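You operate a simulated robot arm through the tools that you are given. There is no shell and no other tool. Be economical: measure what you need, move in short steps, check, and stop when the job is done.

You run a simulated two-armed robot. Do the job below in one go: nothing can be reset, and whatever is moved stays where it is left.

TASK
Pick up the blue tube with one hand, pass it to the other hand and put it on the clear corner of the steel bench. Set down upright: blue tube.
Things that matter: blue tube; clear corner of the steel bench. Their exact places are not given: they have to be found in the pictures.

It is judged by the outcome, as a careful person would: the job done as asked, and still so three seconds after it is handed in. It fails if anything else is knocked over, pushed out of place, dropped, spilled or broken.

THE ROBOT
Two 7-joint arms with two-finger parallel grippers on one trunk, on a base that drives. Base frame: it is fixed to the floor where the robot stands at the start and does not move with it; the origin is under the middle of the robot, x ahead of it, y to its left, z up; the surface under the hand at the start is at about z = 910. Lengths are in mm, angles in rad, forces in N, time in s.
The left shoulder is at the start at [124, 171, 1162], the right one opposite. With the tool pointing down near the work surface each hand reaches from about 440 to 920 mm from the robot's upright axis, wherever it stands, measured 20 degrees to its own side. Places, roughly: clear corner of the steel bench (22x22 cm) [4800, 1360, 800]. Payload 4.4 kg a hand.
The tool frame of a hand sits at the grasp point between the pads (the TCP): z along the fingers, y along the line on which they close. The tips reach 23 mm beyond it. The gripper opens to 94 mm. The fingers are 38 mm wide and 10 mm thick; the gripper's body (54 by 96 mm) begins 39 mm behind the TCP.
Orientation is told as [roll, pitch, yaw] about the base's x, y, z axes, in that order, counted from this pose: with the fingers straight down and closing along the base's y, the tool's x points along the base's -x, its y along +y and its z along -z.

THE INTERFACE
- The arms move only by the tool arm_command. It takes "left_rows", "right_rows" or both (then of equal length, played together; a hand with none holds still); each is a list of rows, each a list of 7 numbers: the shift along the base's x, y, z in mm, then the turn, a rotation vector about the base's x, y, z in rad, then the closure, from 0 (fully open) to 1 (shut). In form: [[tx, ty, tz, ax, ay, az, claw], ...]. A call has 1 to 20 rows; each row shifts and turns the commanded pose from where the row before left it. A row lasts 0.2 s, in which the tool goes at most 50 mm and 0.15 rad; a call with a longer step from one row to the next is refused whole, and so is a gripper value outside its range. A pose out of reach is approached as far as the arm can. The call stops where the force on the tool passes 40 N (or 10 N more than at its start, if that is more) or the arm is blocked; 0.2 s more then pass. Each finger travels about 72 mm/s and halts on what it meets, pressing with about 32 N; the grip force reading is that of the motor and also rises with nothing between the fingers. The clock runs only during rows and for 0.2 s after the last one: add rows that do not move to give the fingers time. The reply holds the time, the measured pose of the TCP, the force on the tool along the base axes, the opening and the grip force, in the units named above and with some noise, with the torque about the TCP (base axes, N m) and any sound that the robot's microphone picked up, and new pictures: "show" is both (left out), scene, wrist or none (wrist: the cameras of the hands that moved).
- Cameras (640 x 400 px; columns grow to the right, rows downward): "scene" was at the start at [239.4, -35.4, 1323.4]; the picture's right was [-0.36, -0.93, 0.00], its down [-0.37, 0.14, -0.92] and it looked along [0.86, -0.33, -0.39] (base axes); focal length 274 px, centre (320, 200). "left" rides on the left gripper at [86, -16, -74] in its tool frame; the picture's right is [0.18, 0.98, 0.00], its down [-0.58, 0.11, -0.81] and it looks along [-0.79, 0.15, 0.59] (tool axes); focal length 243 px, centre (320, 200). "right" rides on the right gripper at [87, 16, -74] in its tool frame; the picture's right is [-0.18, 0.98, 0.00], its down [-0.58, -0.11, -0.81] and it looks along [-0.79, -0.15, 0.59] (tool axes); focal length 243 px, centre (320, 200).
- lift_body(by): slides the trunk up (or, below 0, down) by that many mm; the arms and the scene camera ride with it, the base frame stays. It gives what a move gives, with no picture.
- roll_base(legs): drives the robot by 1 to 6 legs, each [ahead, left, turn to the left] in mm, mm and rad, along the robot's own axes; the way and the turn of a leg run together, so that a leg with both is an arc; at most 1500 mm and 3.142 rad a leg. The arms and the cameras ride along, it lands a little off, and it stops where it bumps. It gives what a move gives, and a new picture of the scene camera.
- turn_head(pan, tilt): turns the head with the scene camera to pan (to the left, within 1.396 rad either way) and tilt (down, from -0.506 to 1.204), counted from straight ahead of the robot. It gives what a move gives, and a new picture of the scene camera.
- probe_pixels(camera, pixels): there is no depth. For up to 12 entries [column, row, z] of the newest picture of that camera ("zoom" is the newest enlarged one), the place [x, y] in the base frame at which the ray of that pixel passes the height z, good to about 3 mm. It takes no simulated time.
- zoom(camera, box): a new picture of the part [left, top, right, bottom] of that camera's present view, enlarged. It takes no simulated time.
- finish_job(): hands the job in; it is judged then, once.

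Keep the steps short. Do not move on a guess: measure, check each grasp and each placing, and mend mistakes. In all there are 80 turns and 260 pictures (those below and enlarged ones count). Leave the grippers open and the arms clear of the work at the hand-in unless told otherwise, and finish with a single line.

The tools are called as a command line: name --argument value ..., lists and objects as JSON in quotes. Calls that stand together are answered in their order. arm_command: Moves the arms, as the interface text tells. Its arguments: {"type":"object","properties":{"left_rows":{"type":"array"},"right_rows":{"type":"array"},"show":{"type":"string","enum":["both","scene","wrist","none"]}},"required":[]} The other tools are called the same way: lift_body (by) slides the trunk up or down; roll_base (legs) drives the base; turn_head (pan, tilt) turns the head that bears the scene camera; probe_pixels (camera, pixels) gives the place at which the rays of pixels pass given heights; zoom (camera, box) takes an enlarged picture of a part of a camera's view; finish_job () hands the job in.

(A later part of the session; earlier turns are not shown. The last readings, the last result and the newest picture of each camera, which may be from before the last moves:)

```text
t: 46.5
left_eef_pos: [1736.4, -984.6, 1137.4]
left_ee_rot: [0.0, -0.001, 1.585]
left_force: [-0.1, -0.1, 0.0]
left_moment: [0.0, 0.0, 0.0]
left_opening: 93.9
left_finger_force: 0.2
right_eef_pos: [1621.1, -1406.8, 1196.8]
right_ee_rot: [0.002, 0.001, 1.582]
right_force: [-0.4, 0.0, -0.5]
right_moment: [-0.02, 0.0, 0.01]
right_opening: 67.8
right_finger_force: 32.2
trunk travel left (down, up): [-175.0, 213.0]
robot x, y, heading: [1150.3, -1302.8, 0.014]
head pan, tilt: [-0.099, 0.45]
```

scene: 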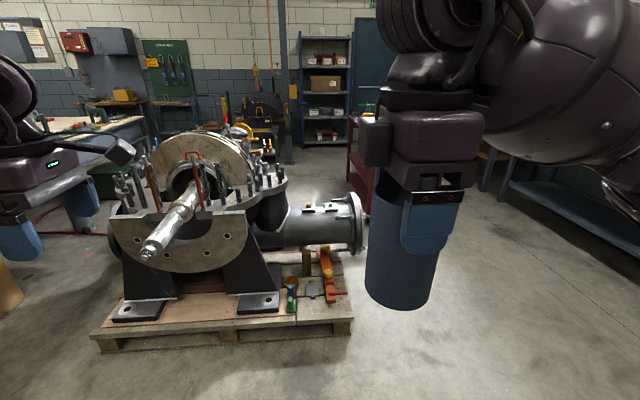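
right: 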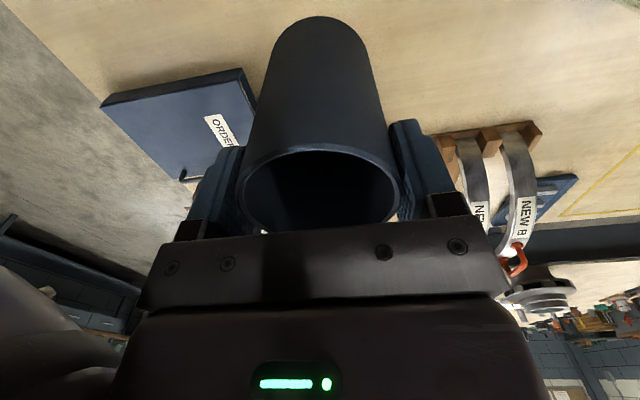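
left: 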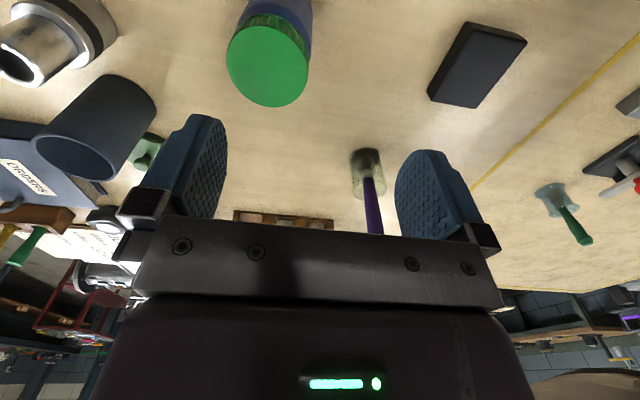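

zoom --camera "right" --box '[0, 0, 640, 400]'

arm_command --left_rows '[[0, 0, 0, -0.15, 0, 0, 0], [0, 0, 0, -0.15, 0, 0, 0], [0, 0, 0, -0.15, 0, 0, 0], [0, 0, 0, -0.15, 0, 0, 0], [0, 0, 0, -0.15, 0, 0, 0], [0, 0, 0, -0.15, 0, 0, 0], [0, 0, 0, -0.15, 0, 0, 0], [0, 0, 0, -0.15, 0, 0, 0], [0, 0, 0, -0.15, 0, 0, 0], [0, 0, 0, -0.15, 0, 0, 0], [0, 0, 0, -0.071, 0, 0, 0], [0, 0, 0, 0, 0, 0, 0]]' --show "both"

```text
1.00 times, centred on (320, 200) of right (not enlarged: the box is as wide or as high as the picture)
```

zoom: 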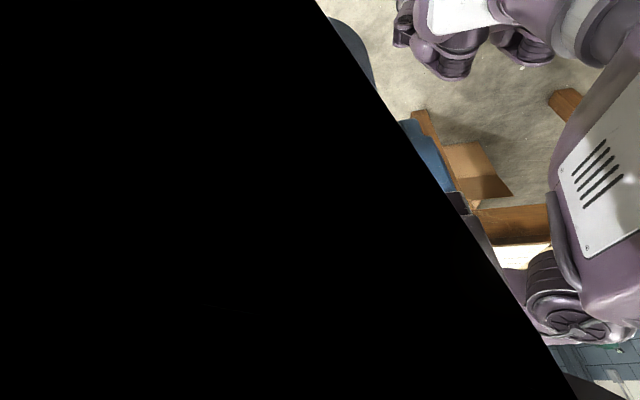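

```text
t: 49.1
left_eef_pos: [1735.8, -984.5, 1139.1]
left_ee_rot: [1.655, 1.557, -3.058]
left_force: [-0.4, -0.3, 0.4]
left_moment: [-0.02, -0.01, -0.03]
left_opening: 94.0
left_finger_force: 0.1
right_eef_pos: [1621.2, -1406.0, 1196.9]
right_ee_rot: [0.001, -0.001, 1.582]
right_force: [-0.3, 0.2, -0.8]
right_moment: [-0.02, -0.01, -0.01]
right_opening: 68.0
right_finger_force: 31.5
trunk travel left (down, up): [-175.0, 213.0]
robot x, y, heading: [1152.3, -1298.0, 0.009]
head pan, tilt: [-0.099, 0.45]
```

scene: 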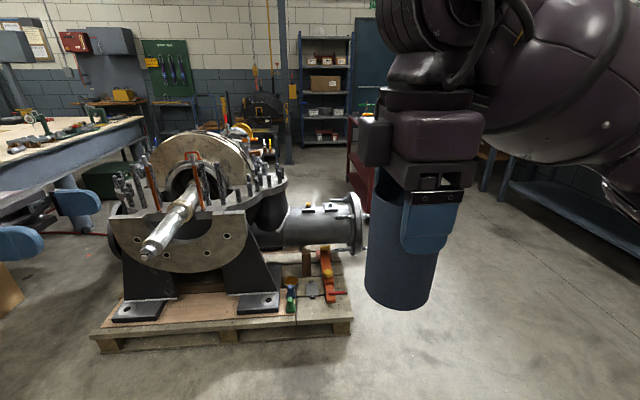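
left: 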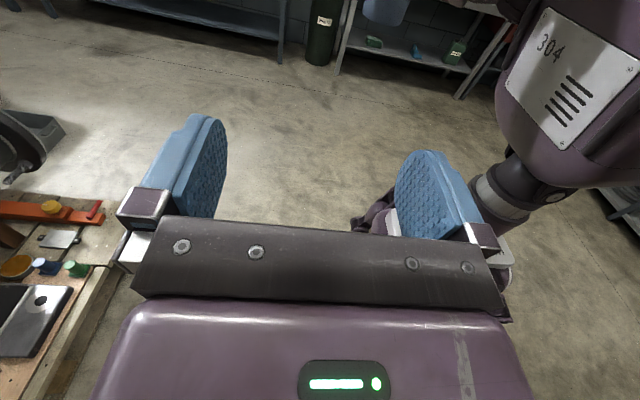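

zoom --camera "scene" --box '[340, 0, 540, 200]'

turn_head --pan 0.6 --tilt 0.45

```text
2.00 times, centred on (440, 100) of scene
```

zoom: 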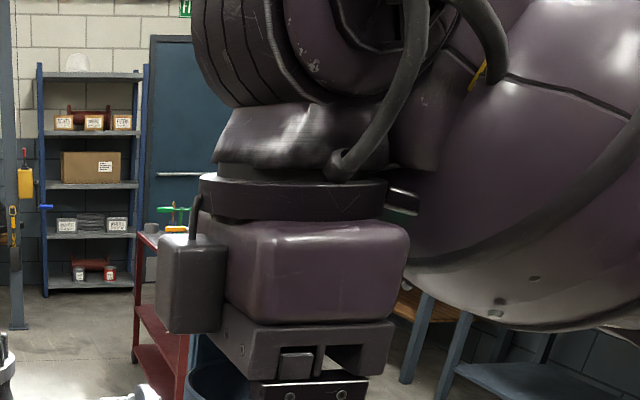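

```text
t: 50.1
left_eef_pos: [1736.0, -985.6, 1138.9]
left_ee_rot: [1.542, 1.558, 3.113]
left_force: [-0.3, 0.8, -0.5]
left_moment: [0.0, 0.0, -0.01]
left_opening: 94.1
left_finger_force: 0.0
right_eef_pos: [1621.0, -1406.3, 1196.6]
right_ee_rot: [0.001, -0.001, 1.583]
right_force: [-0.3, 0.4, -0.8]
right_moment: [-0.02, 0.0, 0.01]
right_opening: 68.0
right_finger_force: 31.9
trunk travel left (down, up): [-175.0, 213.0]
robot x, y, heading: [1152.6, -1303.5, 0.012]
head pan, tilt: [0.6, 0.45]
```

scene: 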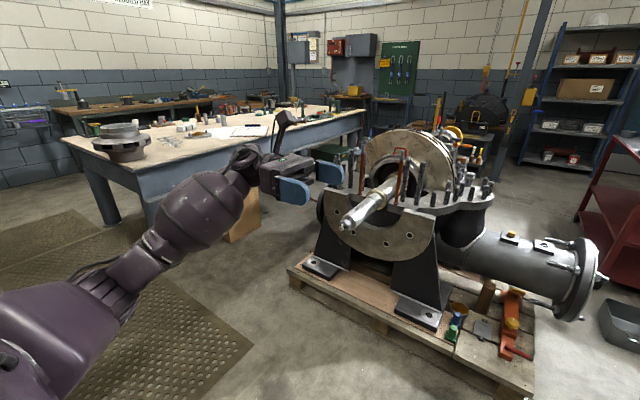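

zoom --camera "scene" --box '[220, 90, 360, 220]'

```text
3.08 times, centred on (290, 155) of scene
```

zoom: 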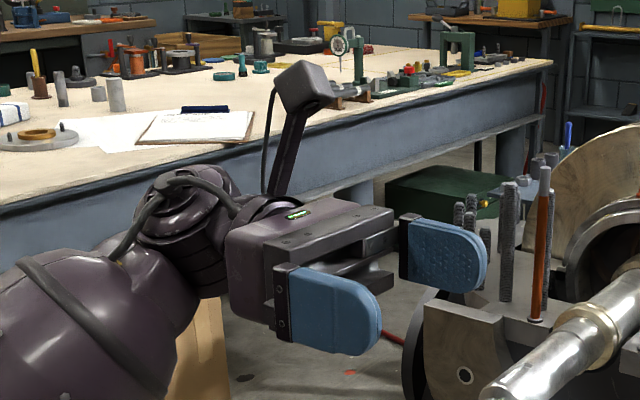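

The left hand is right: pointing to the robot's right, camera on top, flat underside. I'll turn the right hand back to yaw 0, its proven pose, and view it.

arm_command --right_rows '[[0, 0, 0, 0, 0, -0.15, 1], [0, 0, 0, 0, 0, -0.15, 1], [0, 0, 0, 0, 0, -0.15, 1], [0, 0, 0, 0, 0, -0.15, 1], [0, 0, 0, 0, 0, -0.15, 1], [0, 0, 0, 0, 0, -0.15, 1], [0, 0, 0, 0, 0, -0.15, 1], [0, 0, 0, 0, 0, -0.15, 1], [0, 0, 0, 0, 0, -0.15, 1], [0, 0, 0, 0, 0, -0.15, 1], [0, 0, 0, 0, 0, -0.071, 1], [0, 0, 0, 0, 0, 0, 1]]' --show "none"

turn_head --pan -0.1 --tilt 0.35

```text
t: 52.7
left_eef_pos: [1737.0, -985.9, 1137.4]
left_ee_rot: [1.548, 1.558, 3.119]
left_force: [0.5, 0.2, 0.2]
left_moment: [-0.02, 0.0, -0.01]
left_opening: 93.8
left_finger_force: 0.1
right_eef_pos: [1621.1, -1406.9, 1196.5]
right_ee_rot: [0.002, 0.002, 0.013]
right_force: [-0.1, -0.3, -0.8]
right_moment: [0.01, -0.03, 0.05]
right_opening: 67.9
right_finger_force: 31.5
trunk travel left (down, up): [-175.0, 213.0]
robot x, y, heading: [1155.4, -1299.3, 0.014]
head pan, tilt: [0.6, 0.45]
```

```text
t: 53.8
left_eef_pos: [1736.2, -985.0, 1137.6]
left_ee_rot: [1.545, 1.557, 3.118]
left_force: [0.1, 0.8, -0.3]
left_moment: [0.02, 0.01, 0.01]
left_opening: 93.7
left_finger_force: 0.1
right_eef_pos: [1622.3, -1407.2, 1197.4]
right_ee_rot: [0.0, 0.001, 0.014]
right_force: [0.5, 0.1, -1.1]
right_moment: [0.02, 0.0, 0.03]
right_opening: 68.1
right_finger_force: 31.6
trunk travel left (down, up): [-175.0, 213.0]
robot x, y, heading: [1153.0, -1298.3, 0.014]
head pan, tilt: [-0.099, 0.351]
```

scene: 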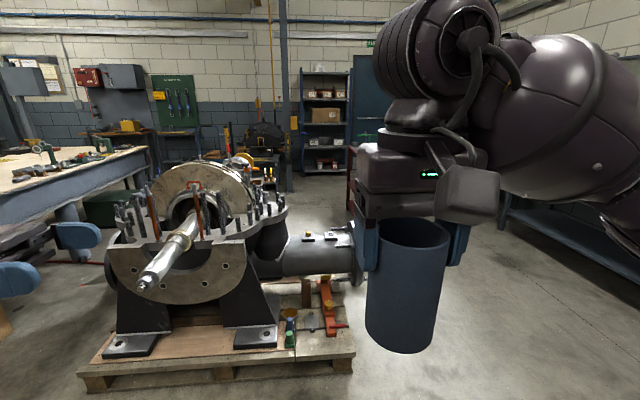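

The tube is held at world (1621,-1407), with its rim at ≈1209 and base at ≈1097. The left TCP target is (1621,-1397,1138). First I'll move alongside and stop with the tips ~165 mm short of the tube.

arm_command --left_rows '[[-23, -40, 0, 0, 0, 0, 0], [-23, -40, 0, 0, 0, 0, 0], [-23, -40, 0, 0, 0, 0, 0], [-23, -40, 0, 0, 0, 0, 0], [-23, -40, 0, 0, 0, 0, 0], [0, 0, 0, 0, 0, 0, 0]]' --show "both"

```text
t: 55.2
left_eef_pos: [1620.0, -1187.1, 1137.3]
left_ee_rot: [1.576, 1.556, -3.137]
left_force: [-0.7, -0.6, -0.4]
left_moment: [0.02, -0.02, 0.01]
left_opening: 93.7
left_finger_force: 0.0
right_eef_pos: [1621.3, -1405.9, 1197.9]
right_ee_rot: [-0.002, 0.003, 0.013]
right_force: [-0.5, -0.3, -0.7]
right_moment: [-0.03, 0.02, -0.01]
right_opening: 68.1
right_finger_force: 32.0
trunk travel left (down, up): [-175.0, 213.0]
robot x, y, heading: [1151.6, -1298.8, 0.011]
head pan, tilt: [-0.099, 0.351]
```

scene: 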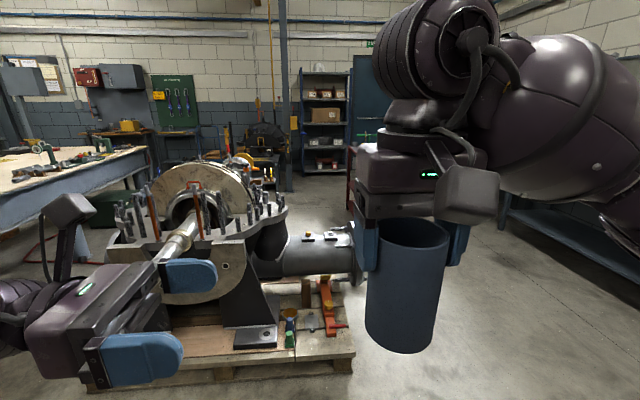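
left: 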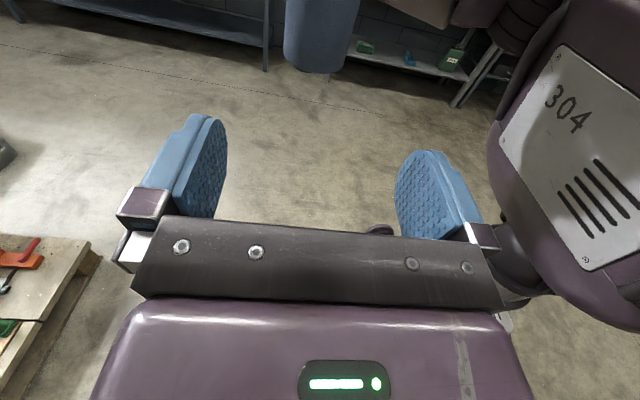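

Aligned: the tube (321) is centred between the fingers. I'll advance 120 mm and check the clearance.

arm_command --left_rows '[[0, -30, 0, 0, 0, 0, 0], [0, -30, 0, 0, 0, 0, 0], [0, -30, 0, 0, 0, 0, 0], [0, -30, 0, 0, 0, 0, 0], [0, 0, 0, 0, 0, 0, 0]]' --show "both"

zoom --camera "scene" --box '[200, 120, 520, 380]'

```text
t: 56.4
left_eef_pos: [1620.1, -1305.4, 1136.8]
left_ee_rot: [1.554, 1.558, 3.127]
left_force: [0.8, 1.0, 0.2]
left_moment: [0.01, 0.01, 0.03]
left_opening: 94.2
left_finger_force: 0.0
right_eef_pos: [1620.2, -1407.3, 1198.0]
right_ee_rot: [-0.001, 0.0, 0.014]
right_force: [0.0, -0.1, 0.2]
right_moment: [0.03, -0.02, -0.01]
right_opening: 67.9
right_finger_force: 31.8
trunk travel left (down, up): [-175.0, 213.0]
robot x, y, heading: [1152.3, -1300.2, 0.017]
head pan, tilt: [-0.099, 0.351]
```

scene: 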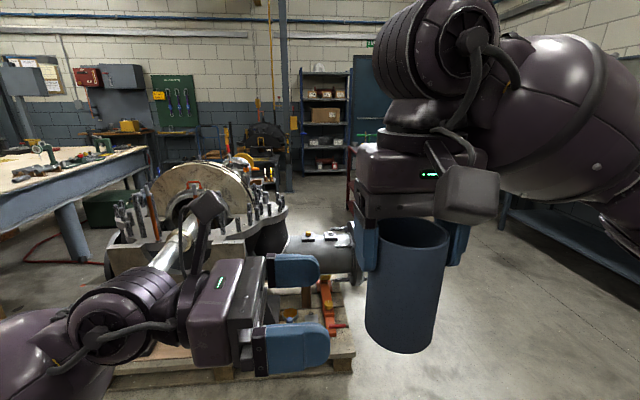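
left: 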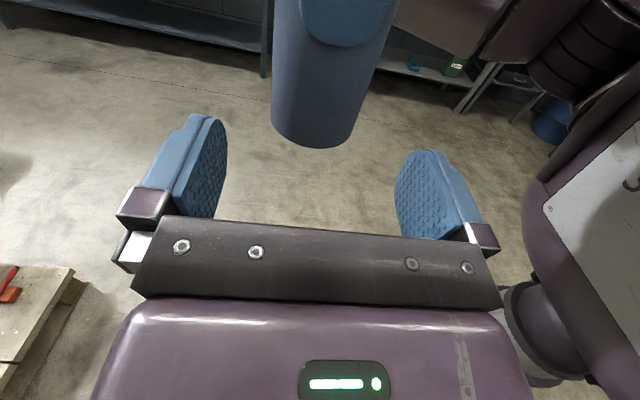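

```text
1.54 times, centred on (360, 250) of scene
```

zoom: 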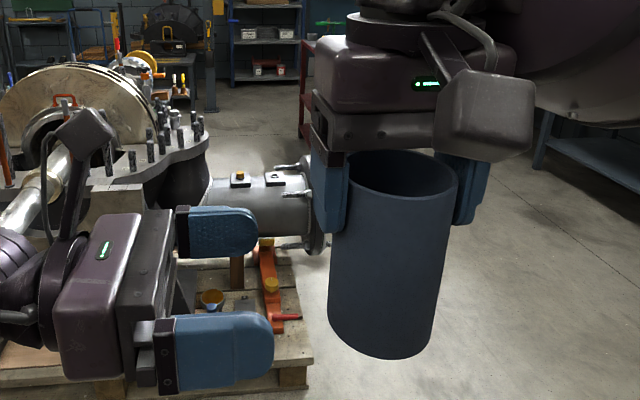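

The camera pod will stop ~25 mm short of the right gripper, so I'll continue in small steps to y≈-1397.

arm_command --left_rows '[[0, -20, 0, 0, 0, 0, 0], [0, -20, 0, 0, 0, 0, 0], [0, -20, 0, 0, 0, 0, 0], [0, -15, 0, 0, 0, 0, 0], [0, -10, 0, 0, 0, 0, 0], [0, -6, 0, 0, 0, 0, 0], [0, 0, 0, 0, 0, 0, 0]]' --show "both"

zoom --camera "scene" --box '[240, 120, 520, 380]'

```text
t: 58.0
left_eef_pos: [1619.6, -1395.9, 1137.2]
left_ee_rot: [1.537, 1.559, 3.108]
left_force: [-0.3, -0.7, -0.7]
left_moment: [0.03, -0.01, -0.02]
left_opening: 94.1
left_finger_force: 0.0
right_eef_pos: [1622.1, -1407.0, 1197.3]
right_ee_rot: [-0.001, 0.001, 0.014]
right_force: [-0.6, -0.2, -0.7]
right_moment: [0.02, 0.02, -0.03]
right_opening: 68.1
right_finger_force: 31.9
trunk travel left (down, up): [-175.0, 213.0]
robot x, y, heading: [1150.8, -1301.3, 0.018]
head pan, tilt: [-0.099, 0.351]
```

scene: 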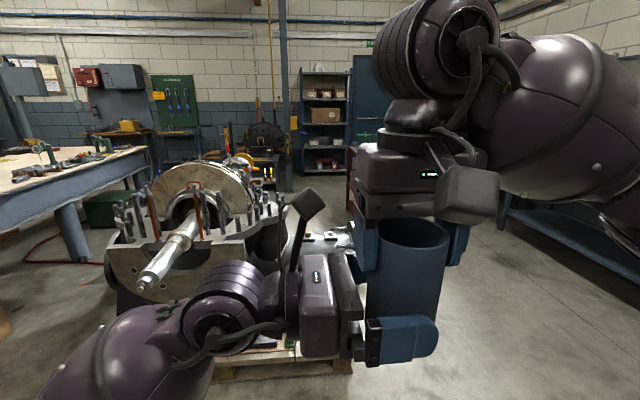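
left: 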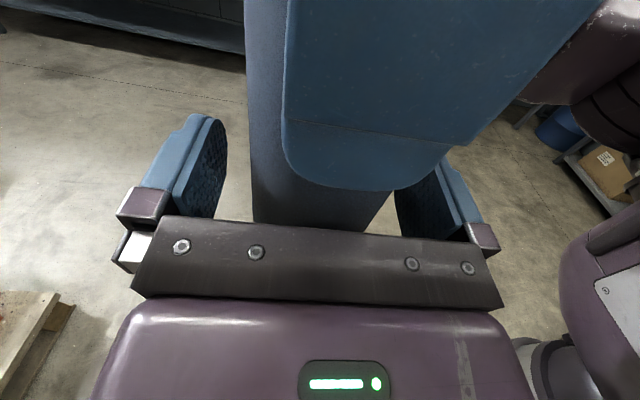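

```text
1.54 times, centred on (380, 250) of scene
```

zoom: 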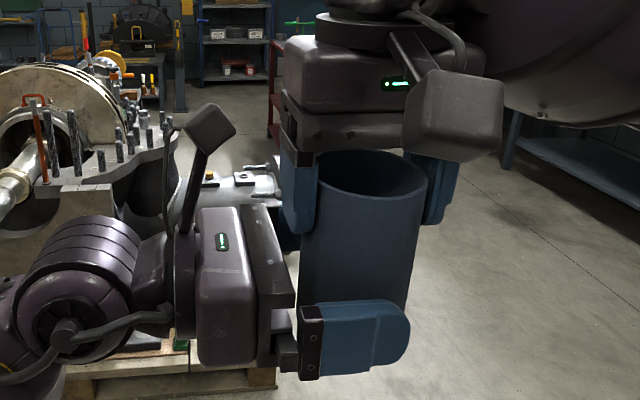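

The left fingers straddle the lower tube with clearances visible all round. I'll raise 4 mm and close the left hand while the right still holds.

arm_command --left_rows '[[1, 0, 4, 0, 0, 0, 0], [0, 0, 0, 0, 0, 0, 0.2], [0, 0, 0, 0, 0, 0, 0.6], [0, 0, 0, 0, 0, 0, 1], [0, 0, 0, 0, 0, 0, 1]]' --show "wrist"

```text
t: 59.2
left_eef_pos: [1621.5, -1396.0, 1142.0]
left_ee_rot: [1.541, 1.557, 3.108]
left_force: [-25.4, 2.1, -2.8]
left_moment: [0.09, -1.33, -0.37]
left_opening: 69.4
left_finger_force: 32.2
right_eef_pos: [1621.9, -1408.3, 1197.0]
right_ee_rot: [0.0, -0.001, 0.013]
right_force: [24.8, -1.7, 2.9]
right_moment: [-0.17, -0.08, 0.08]
right_opening: 67.8
right_finger_force: 32.2
trunk travel left (down, up): [-175.0, 213.0]
robot x, y, heading: [1154.3, -1299.4, 0.013]
head pan, tilt: [-0.099, 0.351]
```

left: 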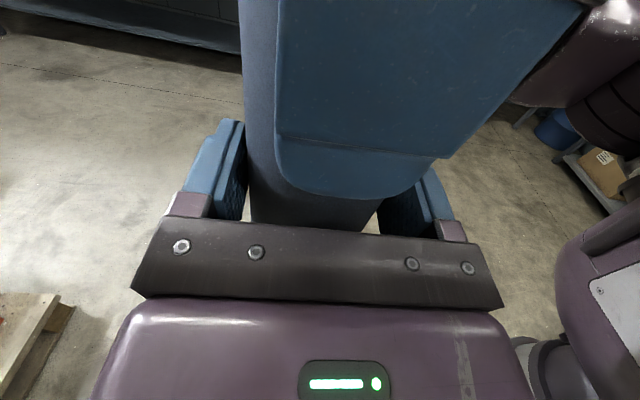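

Side load of 25 N: the left hand sits slightly too far in +x. I'll ease it 2 mm toward -x so both pads seat.

arm_command --left_rows '[[-1, 0, 0, 0, 0, 0, 1], [-1, 0, 0, 0, 0, 0, 1], [0, 0, 0, 0, 0, 0, 1]]' --show "none"

```text
t: 60.0
left_eef_pos: [1619.5, -1395.4, 1141.1]
left_ee_rot: [1.574, 1.556, -3.138]
left_force: [-24.3, -0.2, -1.2]
left_moment: [0.03, -1.28, -0.38]
left_opening: 69.4
left_finger_force: 32.1
right_eef_pos: [1621.4, -1407.8, 1196.7]
right_ee_rot: [0.0, 0.0, 0.015]
right_force: [24.5, 1.3, 1.0]
right_moment: [0.05, -0.03, 0.12]
right_opening: 67.9
right_finger_force: 32.2
trunk travel left (down, up): [-175.0, 213.0]
robot x, y, heading: [1153.0, -1300.6, 0.012]
head pan, tilt: [-0.099, 0.351]
```

arm_command --left_rows '[[-2, 0, 0, 0, 0, 0, 1], [-2, 0, 0, 0, 0, 0, 1], [0, 0, 0, 0, 0, 0, 1]]' --show "both"

zoom --camera "scene" --box '[300, 150, 500, 380]'

```text
t: 60.8
left_eef_pos: [1619.1, -1395.9, 1140.4]
left_ee_rot: [1.551, 1.557, 3.127]
left_force: [8.3, -0.7, 1.8]
left_moment: [-0.49, -0.46, -0.34]
left_opening: 69.1
left_finger_force: 32.0
right_eef_pos: [1620.4, -1407.1, 1197.5]
right_ee_rot: [0.0, 0.003, 0.018]
right_force: [-8.0, 1.7, -3.4]
right_moment: [0.58, 0.85, 0.42]
right_opening: 68.2
right_finger_force: 32.5
trunk travel left (down, up): [-175.0, 213.0]
robot x, y, heading: [1152.9, -1296.1, 0.013]
head pan, tilt: [-0.099, 0.351]
```

scene: 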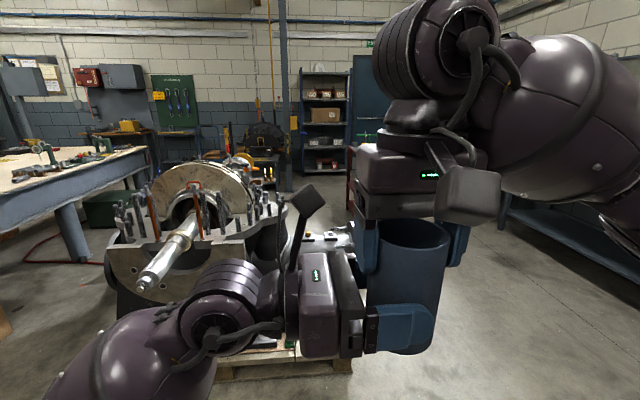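
left: 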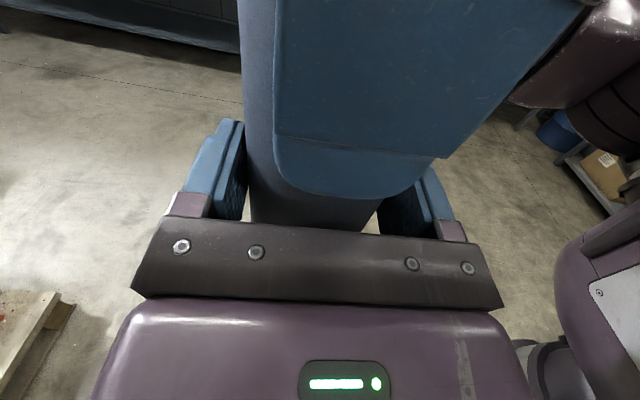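

```text
1.74 times, centred on (400, 265) of scene
```

zoom: 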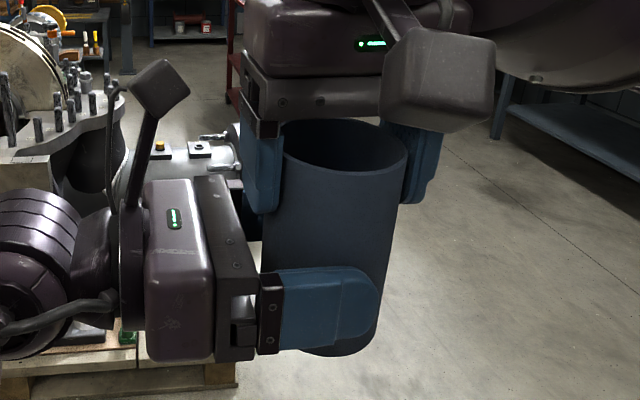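

Loads are balanced (8 N) and both hands grip. I'll open the right hand, keeping it still.

arm_command --right_rows '[[0, 0, 0, 0, 0, 0, 0.2], [0, 0, 0, 0, 0, 0, 0], [0, 0, 0, 0, 0, 0, 0]]' --left_rows '[[0, 0, 0, 0, 0, 0, 1], [0, 0, 0, 0, 0, 0, 1], [0, 0, 0, 0, 0, 0, 1]]' --show "both"

```text
t: 61.6
left_eef_pos: [1616.5, -1395.3, 1141.8]
left_ee_rot: [1.538, 1.557, 3.11]
left_force: [1.0, -1.2, -0.1]
left_moment: [0.02, 0.01, 0.0]
left_opening: 68.1
left_finger_force: 31.8
right_eef_pos: [1621.9, -1406.2, 1197.2]
right_ee_rot: [0.0, 0.004, 0.013]
right_force: [-0.2, -0.7, 0.3]
right_moment: [-0.02, 0.0, 0.0]
right_opening: 93.9
right_finger_force: 0.0
trunk travel left (down, up): [-175.0, 213.0]
robot x, y, heading: [1149.0, -1301.1, 0.013]
head pan, tilt: [-0.099, 0.351]
```

scene: 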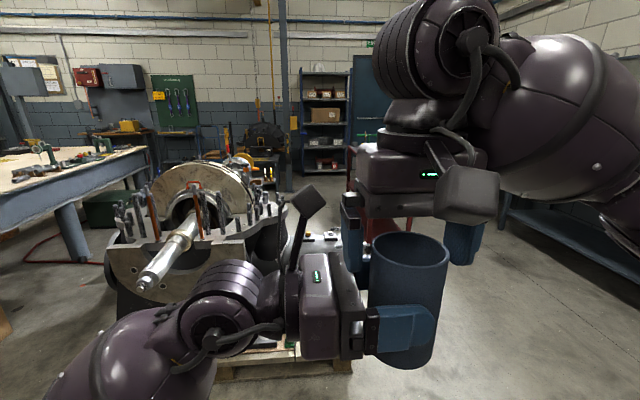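
right: 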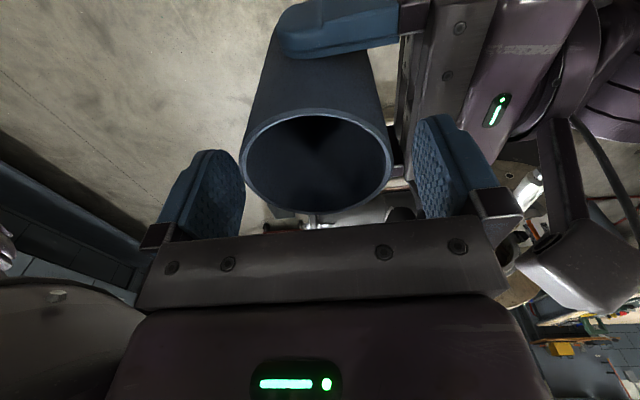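
left: 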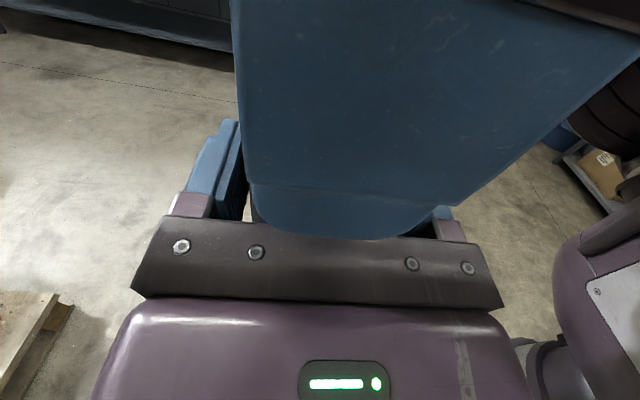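

The left hand holds the tube alone (68 mm). I'll raise the right hand clear, shifted 5 mm away from the left camera pod, then move it aside.

arm_command --right_rows '[[0, -5, 5, 0, 0, 0, 0], [0, 0, 20, 0, 0, 0, 0], [0, 0, 25, 0, 0, 0, 0], [0, -10, 25, 0, 0, 0, 0], [0, -40, 10, 0, 0, 0, 0], [0, -40, 0, 0, 0, 0, 0], [0, -40, 0, 0, 0, 0, 0], [0, -40, -20, 0, 0, 0, 0], [0, 0, 0, 0, 0, 0, 0]]' --show "scene"

zoom --camera "scene" --box '[300, 150, 500, 380]'

```text
t: 63.6
left_eef_pos: [1616.4, -1394.5, 1142.4]
left_ee_rot: [1.575, 1.556, -3.137]
left_force: [-1.4, -0.5, 0.3]
left_moment: [0.03, 0.02, 0.01]
left_opening: 68.4
left_finger_force: 32.2
right_eef_pos: [1622.2, -1581.9, 1261.6]
right_ee_rot: [-0.001, 0.0, 0.015]
right_force: [0.7, -0.2, 0.7]
right_moment: [0.0, -0.02, 0.02]
right_opening: 94.3
right_finger_force: 0.1
trunk travel left (down, up): [-175.0, 213.0]
robot x, y, heading: [1151.6, -1299.7, 0.015]
head pan, tilt: [-0.099, 0.351]
```

scene: 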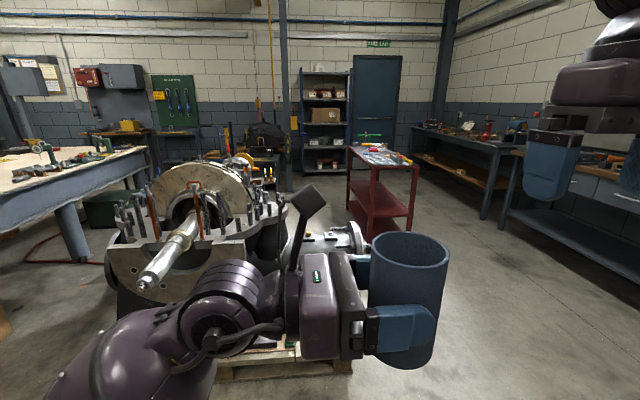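

```text
1.74 times, centred on (400, 265) of scene
```

zoom: 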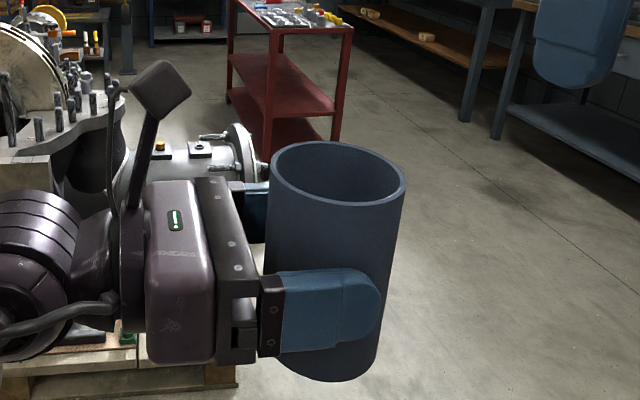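

The tube is upright and secure in the left hand. I'll raise the trunk 200 mm so the arms ride above the benches, then drive out in front of the pallet at x≈1700.

lift_body --by 200

roll_base --legs '[[540, 0, -0.015], [0, 700, 0]]'

turn_head --pan 0.5 --tilt 0.5

```text
t: 65.8
left_eef_pos: [1616.2, -1397.9, 1342.3]
left_ee_rot: [1.547, 1.557, 3.121]
left_force: [-0.2, -0.4, -1.0]
left_moment: [-0.02, -0.02, -0.04]
left_opening: 68.4
left_finger_force: 32.0
right_eef_pos: [1621.2, -1581.7, 1461.4]
right_ee_rot: [-0.001, 0.002, 0.013]
right_force: [-0.3, 0.0, 0.3]
right_moment: [-0.04, 0.02, 0.05]
right_opening: 94.0
right_finger_force: 0.0
trunk travel left (down, up): [-375.0, 13.0]
robot x, y, heading: [1151.5, -1300.7, 0.013]
head pan, tilt: [-0.099, 0.351]
```

```text
t: 75.0
left_eef_pos: [2155.2, -699.8, 1341.5]
left_ee_rot: [1.548, 1.557, 3.108]
left_force: [-0.6, 0.2, -1.3]
left_moment: [0.0, 0.01, -0.01]
left_opening: 68.2
left_finger_force: 31.6
right_eef_pos: [2158.0, -885.1, 1461.5]
right_ee_rot: [0.0, 0.001, 0.005]
right_force: [-0.8, 0.0, -0.3]
right_moment: [-0.01, -0.01, 0.01]
right_opening: 94.0
right_finger_force: 0.1
trunk travel left (down, up): [-375.0, 13.0]
robot x, y, heading: [1690.5, -602.2, 0.004]
head pan, tilt: [-0.099, 0.351]
```

scene: 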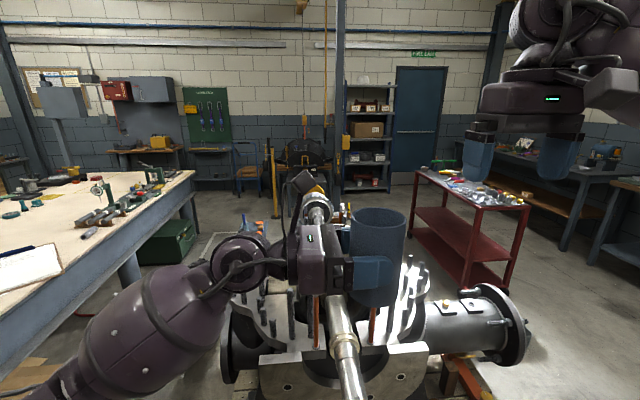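

```text
t: 76.0
left_eef_pos: [2153.4, -698.7, 1341.9]
left_ee_rot: [1.547, 1.557, 3.107]
left_force: [0.2, -0.7, -0.9]
left_moment: [0.01, -0.01, -0.01]
left_opening: 68.0
left_finger_force: 32.3
right_eef_pos: [2159.2, -886.8, 1461.3]
right_ee_rot: [0.002, 0.002, 0.006]
right_force: [-0.9, 0.4, 0.2]
right_moment: [0.01, 0.0, 0.0]
right_opening: 94.0
right_finger_force: 0.0
trunk travel left (down, up): [-375.0, 13.0]
robot x, y, heading: [1689.0, -599.0, 0.001]
head pan, tilt: [0.499, 0.499]
```

scene: 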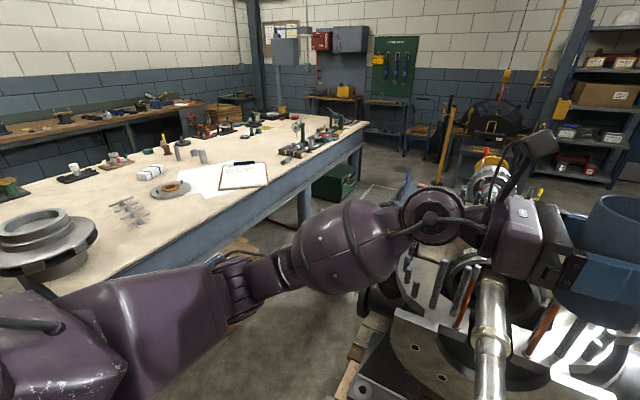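

Better view. I'll measure the bench corners and the gap: table edge (365,126), (300,195); pallet edge (365,345); and the far-left corner area.

probe_pixels --camera "scene" --pixels '[[367, 124, 800], [283, 112, 800], [200, 120, 800], [115, 280, 800], [365, 325, 130], [345, 395, 130], [315, 225, 0], [352, 198, 0], [395, 205, 0], [375, 240, 300]]'

zoom --camera "scene" --box '[170, 70, 390, 200]'

zoom --camera "scene" --box '[240, 160, 480, 400]'

```text
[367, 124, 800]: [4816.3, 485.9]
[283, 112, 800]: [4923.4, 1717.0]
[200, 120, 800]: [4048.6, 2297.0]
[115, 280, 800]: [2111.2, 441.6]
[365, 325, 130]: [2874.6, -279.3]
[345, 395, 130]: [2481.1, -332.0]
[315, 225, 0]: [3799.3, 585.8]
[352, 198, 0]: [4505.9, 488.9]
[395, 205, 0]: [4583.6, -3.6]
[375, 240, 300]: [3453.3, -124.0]
```

```text
2.91 times, centred on (280, 135) of scene
```

zoom: 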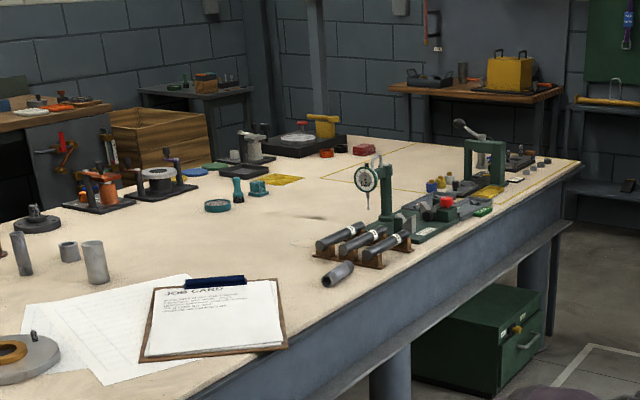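

```text
1.67 times, centred on (360, 280) of scene
```

zoom: 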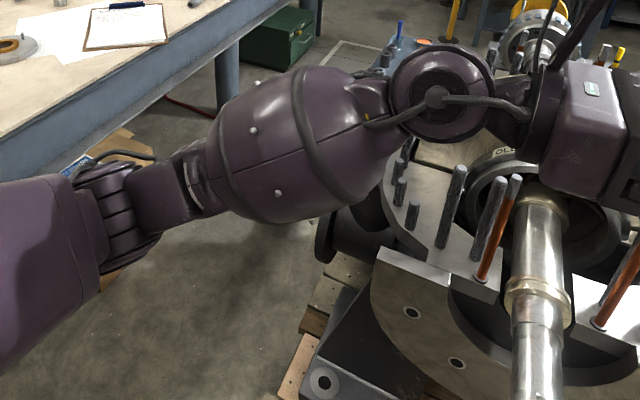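

There is a yellow-taped square near the far end. I'll probe its corners.

zoom --camera "scene" --box '[250, 95, 380, 155]'

```text
4.92 times, centred on (315, 125) of scene
```

zoom: 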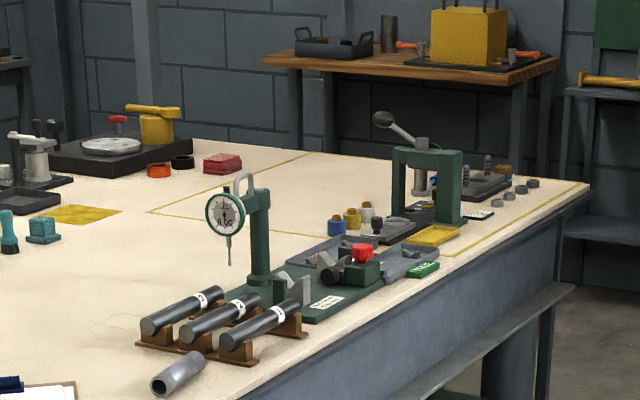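

probe_pixels --camera "zoom" --pixels '[[150, 212, 800], [308, 154, 800], [190, 140, 800], [590, 183, 800], [445, 255, 800], [240, 172, 800], [180, 160, 800], [265, 160, 800], [440, 60, 950], [265, 56, 900], [540, 70, 900]]'

```text
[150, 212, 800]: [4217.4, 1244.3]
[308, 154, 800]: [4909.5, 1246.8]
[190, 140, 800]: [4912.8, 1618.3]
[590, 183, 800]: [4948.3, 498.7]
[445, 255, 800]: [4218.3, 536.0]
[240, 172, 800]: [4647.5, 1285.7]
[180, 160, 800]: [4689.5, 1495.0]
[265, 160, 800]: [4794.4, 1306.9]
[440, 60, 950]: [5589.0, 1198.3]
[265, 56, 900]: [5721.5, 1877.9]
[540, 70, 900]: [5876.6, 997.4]
```

The goal strip is by the far edge at x≈4690–4910, y≈1250–1470, reachable from the lane behind the bench. For that the hand should point straight ahead of the robot. I'll test that by turning the left hand +90° about vertical, in free space.

arm_command --left_rows '[[14, 0, 0, 0, 0, 0.15, 1], [14, 5, 0, 0, 0, 0.15, 1], [14, 10, 0, 0, 0, 0.15, 1], [14, 10, 0, 0, 0, 0.15, 1], [14, 15, 0, 0, 0, 0.15, 1], [14, 15, 0, 0, 0, 0.15, 1], [14, 15, 0, 0, 0, 0.15, 1], [14, 15, 0, 0, 0, 0.15, 1], [14, 15, 0, 0, 0, 0.15, 1], [14, 15, 0, 0, 0, 0.15, 1], [14, 15, 0, 0, 0, 0.071, 1], [0, 0, 0, 0, 0, 0, 1]]' --show "scene"

```text
t: 77.8
left_eef_pos: [2303.6, -491.6, 1274.9]
left_ee_rot: [-1.168, 1.385, 1.562]
left_force: [0.7, 0.4, -0.9]
left_moment: [-0.01, 0.03, -0.01]
left_opening: 68.0
left_finger_force: 32.2
left hand out of reach, approached as far as the arm can: row 6, 7, 8
right_eef_pos: [2159.4, -882.5, 1462.0]
right_ee_rot: [0.001, 0.002, 0.005]
right_force: [-0.1, 0.6, 0.7]
right_moment: [0.0, -0.01, -0.04]
right_opening: 94.1
right_finger_force: 0.0
trunk travel left (down, up): [-375.0, 13.0]
robot x, y, heading: [1689.4, -596.9, 0.005]
head pan, tilt: [0.499, 0.499]
stopped in row 8 (left hand): the arm was blocked; the commanded pose is now the measured one
```

scene: 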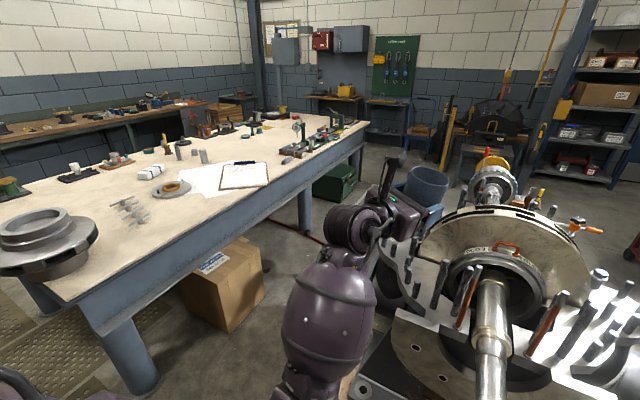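

The arm reaches about 65° before a joint limit, and the tube is now leaning ~10°. I'll back off to a comfortable 45° heading and bring the tube upright again.

arm_command --left_rows '[[-8, -25, 10, 0, 0, -0.13, 1], [-8, -25, 15, 0, 0, -0.13, 1], [-8, -25, 20, 0, 0, -0.116, 1], [-8, -25, 20, -0.06, 0.023, 0, 1], [-8, -20, 0, -0.06, 0.023, 0, 1], [-8, -15, 0, -0.053, 0.022, 0, 1], [0, 0, 0, 0, 0, 0, 1]]' --show "both"

```text
t: 79.4
left_eef_pos: [2254.3, -629.3, 1340.4]
left_ee_rot: [2.435, 1.564, -1.495]
left_force: [0.1, 0.2, -1.3]
left_moment: [-0.01, 0.03, 0.0]
left_opening: 68.0
left_finger_force: 32.0
right_eef_pos: [2158.4, -886.0, 1461.5]
right_ee_rot: [-0.001, 0.002, 0.005]
right_force: [1.1, 0.0, -1.1]
right_moment: [-0.01, 0.03, 0.01]
right_opening: 93.8
right_finger_force: 0.0
trunk travel left (down, up): [-375.0, 13.0]
robot x, y, heading: [1692.6, -601.7, 0.001]
head pan, tilt: [0.499, 0.499]
```

scene: 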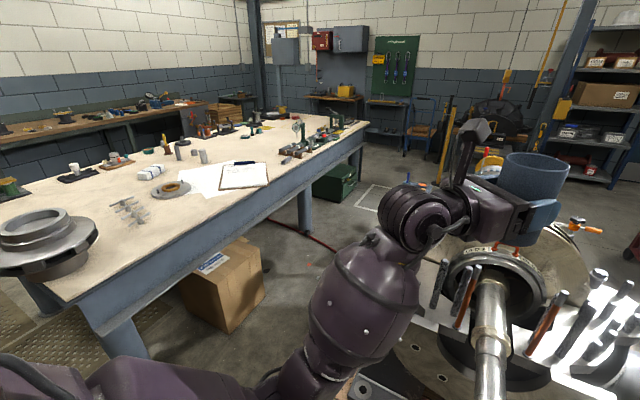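
left: 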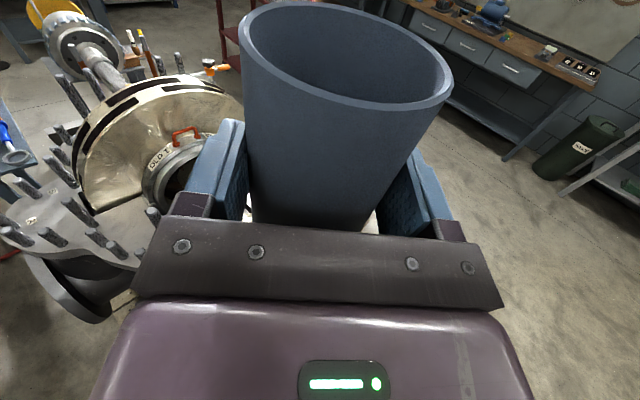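

The tube is upright again, at 45°. Now the gap: I'll check the cardboard box beside the bench (230,332),(265,290) and the pump/pallet's left side.

turn_head --pan 0.35 --tilt 0.6

roll_base --legs '[[0, 680, 0]]'

```text
t: 80.1
left_eef_pos: [2255.1, -629.9, 1340.2]
left_ee_rot: [2.569, 1.566, -1.363]
left_force: [0.2, 0.3, -0.4]
left_moment: [0.02, 0.02, 0.02]
left_opening: 67.9
left_finger_force: 31.9
right_eef_pos: [2158.4, -885.8, 1462.1]
right_ee_rot: [0.0, 0.001, 0.005]
right_force: [-0.2, -0.2, 0.1]
right_moment: [0.0, 0.0, -0.02]
right_opening: 94.1
right_finger_force: 0.1
trunk travel left (down, up): [-375.0, 13.0]
robot x, y, heading: [1690.2, -599.4, 0.007]
head pan, tilt: [0.351, 0.6]
```

scene: 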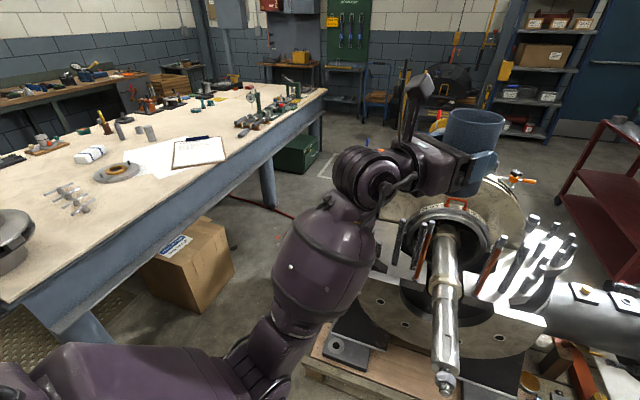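

```text
t: 86.5
left_eef_pos: [2251.3, 48.9, 1341.1]
left_ee_rot: [2.57, 1.565, -1.357]
left_force: [-0.2, -0.5, -0.2]
left_moment: [0.0, -0.01, -0.01]
left_opening: 67.6
left_finger_force: 31.9
right_eef_pos: [2155.4, -208.5, 1463.0]
right_ee_rot: [0.001, 0.002, 0.008]
right_force: [0.1, 0.0, 0.6]
right_moment: [0.01, -0.02, 0.01]
right_opening: 94.0
right_finger_force: 0.0
trunk travel left (down, up): [-375.0, 13.0]
robot x, y, heading: [1685.2, 80.2, 0.006]
head pan, tilt: [0.351, 0.6]
```

scene: 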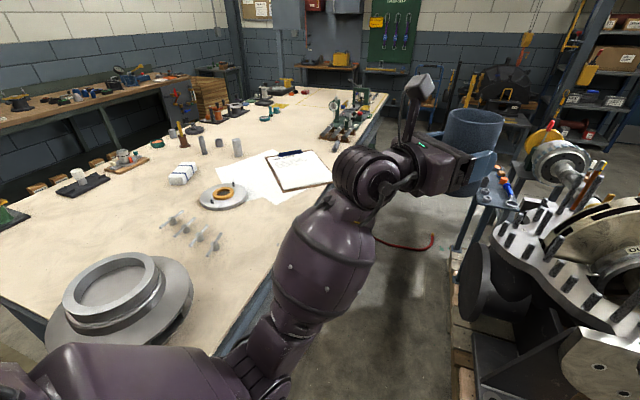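

turn_head --pan -0.05 --tilt 0.65

```text
t: 87.3
left_eef_pos: [2251.2, 47.7, 1340.4]
left_ee_rot: [2.553, 1.566, -1.378]
left_force: [0.4, -0.2, -0.4]
left_moment: [0.0, 0.03, 0.0]
left_opening: 68.0
left_finger_force: 31.8
right_eef_pos: [2155.1, -207.8, 1462.3]
right_ee_rot: [0.001, 0.001, 0.005]
right_force: [0.6, -0.1, 0.0]
right_moment: [-0.03, 0.0, 0.0]
right_opening: 94.1
right_finger_force: 0.0
trunk travel left (down, up): [-375.0, 13.0]
robot x, y, heading: [1689.5, 78.9, 0.008]
head pan, tilt: [-0.051, 0.649]
```

scene: 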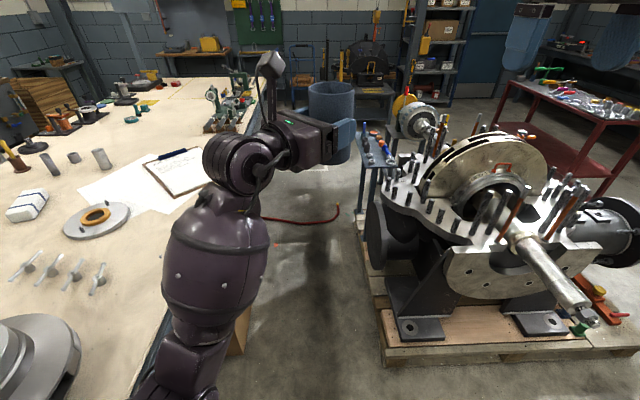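

probe_pixels --camera "scene" --pixels '[[355, 235, 130], [383, 350, 130], [368, 235, 400], [366, 245, 500], [358, 168, 800], [362, 125, 800], [355, 215, 0], [243, 350, 0], [340, 207, 0], [262, 218, 0], [235, 135, 800], [150, 360, 800]]'

zoom --camera "scene" --box '[220, 60, 460, 270]'

```text
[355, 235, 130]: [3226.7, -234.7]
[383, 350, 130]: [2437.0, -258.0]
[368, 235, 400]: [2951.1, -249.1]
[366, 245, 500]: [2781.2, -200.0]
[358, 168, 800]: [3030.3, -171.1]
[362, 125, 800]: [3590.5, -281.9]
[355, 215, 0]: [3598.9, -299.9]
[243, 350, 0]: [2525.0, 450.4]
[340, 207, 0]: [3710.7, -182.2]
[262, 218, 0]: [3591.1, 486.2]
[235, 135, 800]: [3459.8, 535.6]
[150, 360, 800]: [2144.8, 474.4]
```

```text
1.90 times, centred on (340, 165) of scene
```

zoom: 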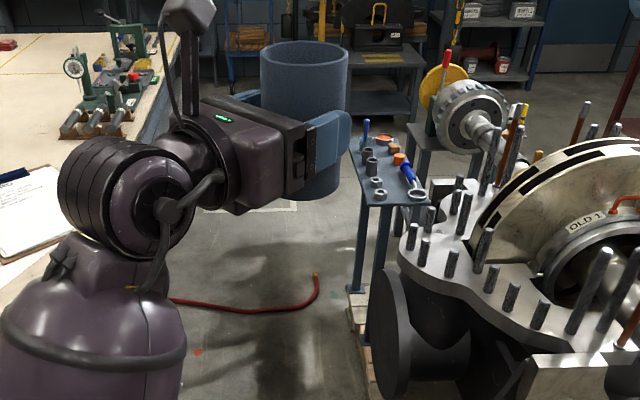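

The aisle is free between the pump/pallet (y≈-235) and the bench edge (y≈465), centre y≈115. I'll move onto that line and go forward in stages.

roll_base --legs '[[0, 36, -0.006], [800, 0, 0]]'

```text
t: 92.2
left_eef_pos: [3042.7, 70.8, 1338.8]
left_ee_rot: [2.513, 1.565, -1.433]
left_force: [1.2, -0.9, -0.7]
left_moment: [0.06, 0.02, -0.03]
left_opening: 68.0
left_finger_force: 32.1
right_eef_pos: [2942.2, -183.8, 1461.6]
right_ee_rot: [0.0, 0.0, -0.011]
right_force: [-0.5, 0.0, 0.0]
right_moment: [0.02, 0.03, -0.03]
right_opening: 94.0
right_finger_force: 0.0
trunk travel left (down, up): [-375.0, 13.0]
robot x, y, heading: [2479.5, 112.5, -0.013]
head pan, tilt: [-0.051, 0.649]
```

scene: 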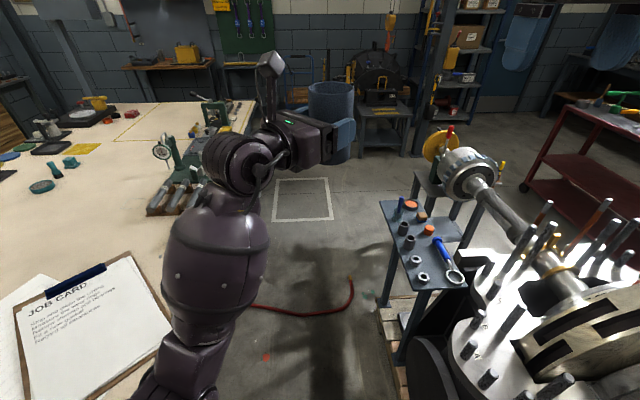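

No bump. I'll check the stand and hose positions.

probe_pixels --camera "scene" --pixels '[[352, 280, 0], [378, 300, 0], [382, 204, 800], [400, 365, 0], [345, 305, 0], [275, 218, 0], [333, 218, 0], [325, 178, 0], [270, 307, 0], [382, 204, 700]]'

zoom --camera "scene" --box '[230, 160, 430, 400]'

```text
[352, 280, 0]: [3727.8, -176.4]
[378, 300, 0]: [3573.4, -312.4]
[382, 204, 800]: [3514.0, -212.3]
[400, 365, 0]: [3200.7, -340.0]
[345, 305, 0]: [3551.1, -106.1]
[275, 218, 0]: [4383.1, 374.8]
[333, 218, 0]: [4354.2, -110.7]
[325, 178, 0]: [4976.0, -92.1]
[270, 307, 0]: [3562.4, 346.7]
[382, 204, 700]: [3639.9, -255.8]
```

```text
1.67 times, centred on (330, 280) of scene
```

zoom: 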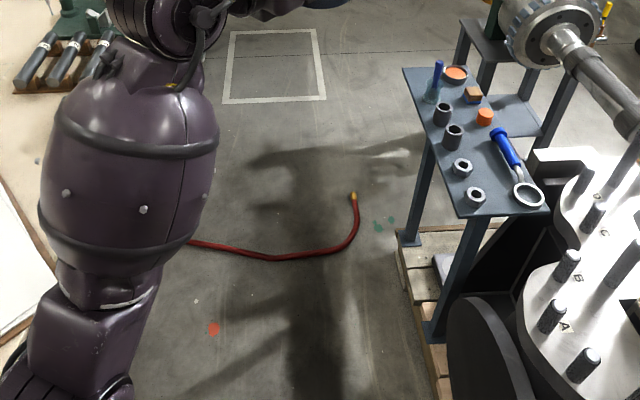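

The stand clears (y≤-230). The hose is a thin line on the floor. I'll continue forward to x≈4480.

roll_base --legs '[[700, 0, 0.013], [1300, 0, 0]]'

turn_head --pan 0.7 --tilt 0.55

```text
t: 102.2
left_eef_pos: [5045.1, 80.9, 1340.0]
left_ee_rot: [2.529, 1.566, -1.403]
left_force: [-0.1, 0.7, -0.5]
left_moment: [0.01, 0.0, -0.01]
left_opening: 67.7
left_finger_force: 31.6
right_eef_pos: [4947.2, -175.7, 1461.9]
right_ee_rot: [0.001, 0.001, 0.005]
right_force: [-0.8, -0.2, 0.6]
right_moment: [0.02, -0.02, 0.0]
right_opening: 93.9
right_finger_force: 0.1
trunk travel left (down, up): [-375.0, 13.0]
robot x, y, heading: [4480.2, 113.8, 0.005]
head pan, tilt: [-0.051, 0.649]
```

scene: 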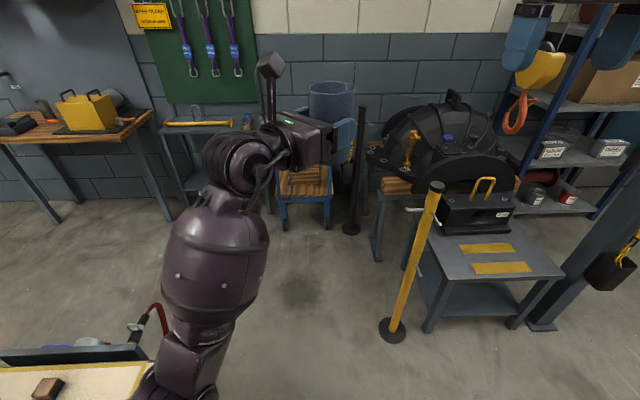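

```text
t: 103.2
left_eef_pos: [5043.6, 80.4, 1340.5]
left_ee_rot: [2.547, 1.565, -1.385]
left_force: [0.4, -0.2, -0.2]
left_moment: [0.01, -0.02, -0.02]
left_opening: 67.9
left_finger_force: 31.8
right_eef_pos: [4946.4, -175.0, 1461.9]
right_ee_rot: [0.0, 0.001, 0.005]
right_force: [-0.1, 0.1, 1.0]
right_moment: [0.03, -0.02, 0.03]
right_opening: 94.0
right_finger_force: 0.1
trunk travel left (down, up): [-375.0, 13.0]
robot x, y, heading: [4484.0, 114.9, 0.003]
head pan, tilt: [0.7, 0.55]
```

scene: 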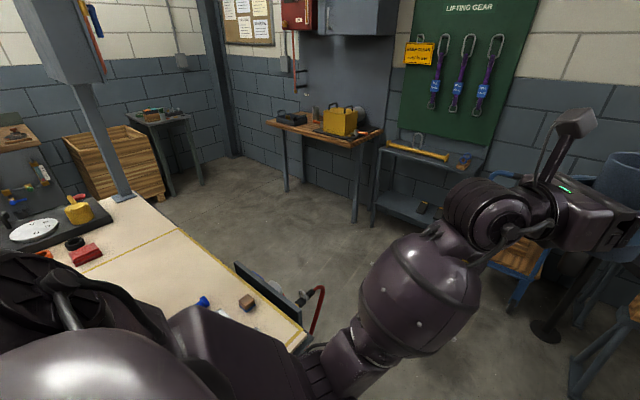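

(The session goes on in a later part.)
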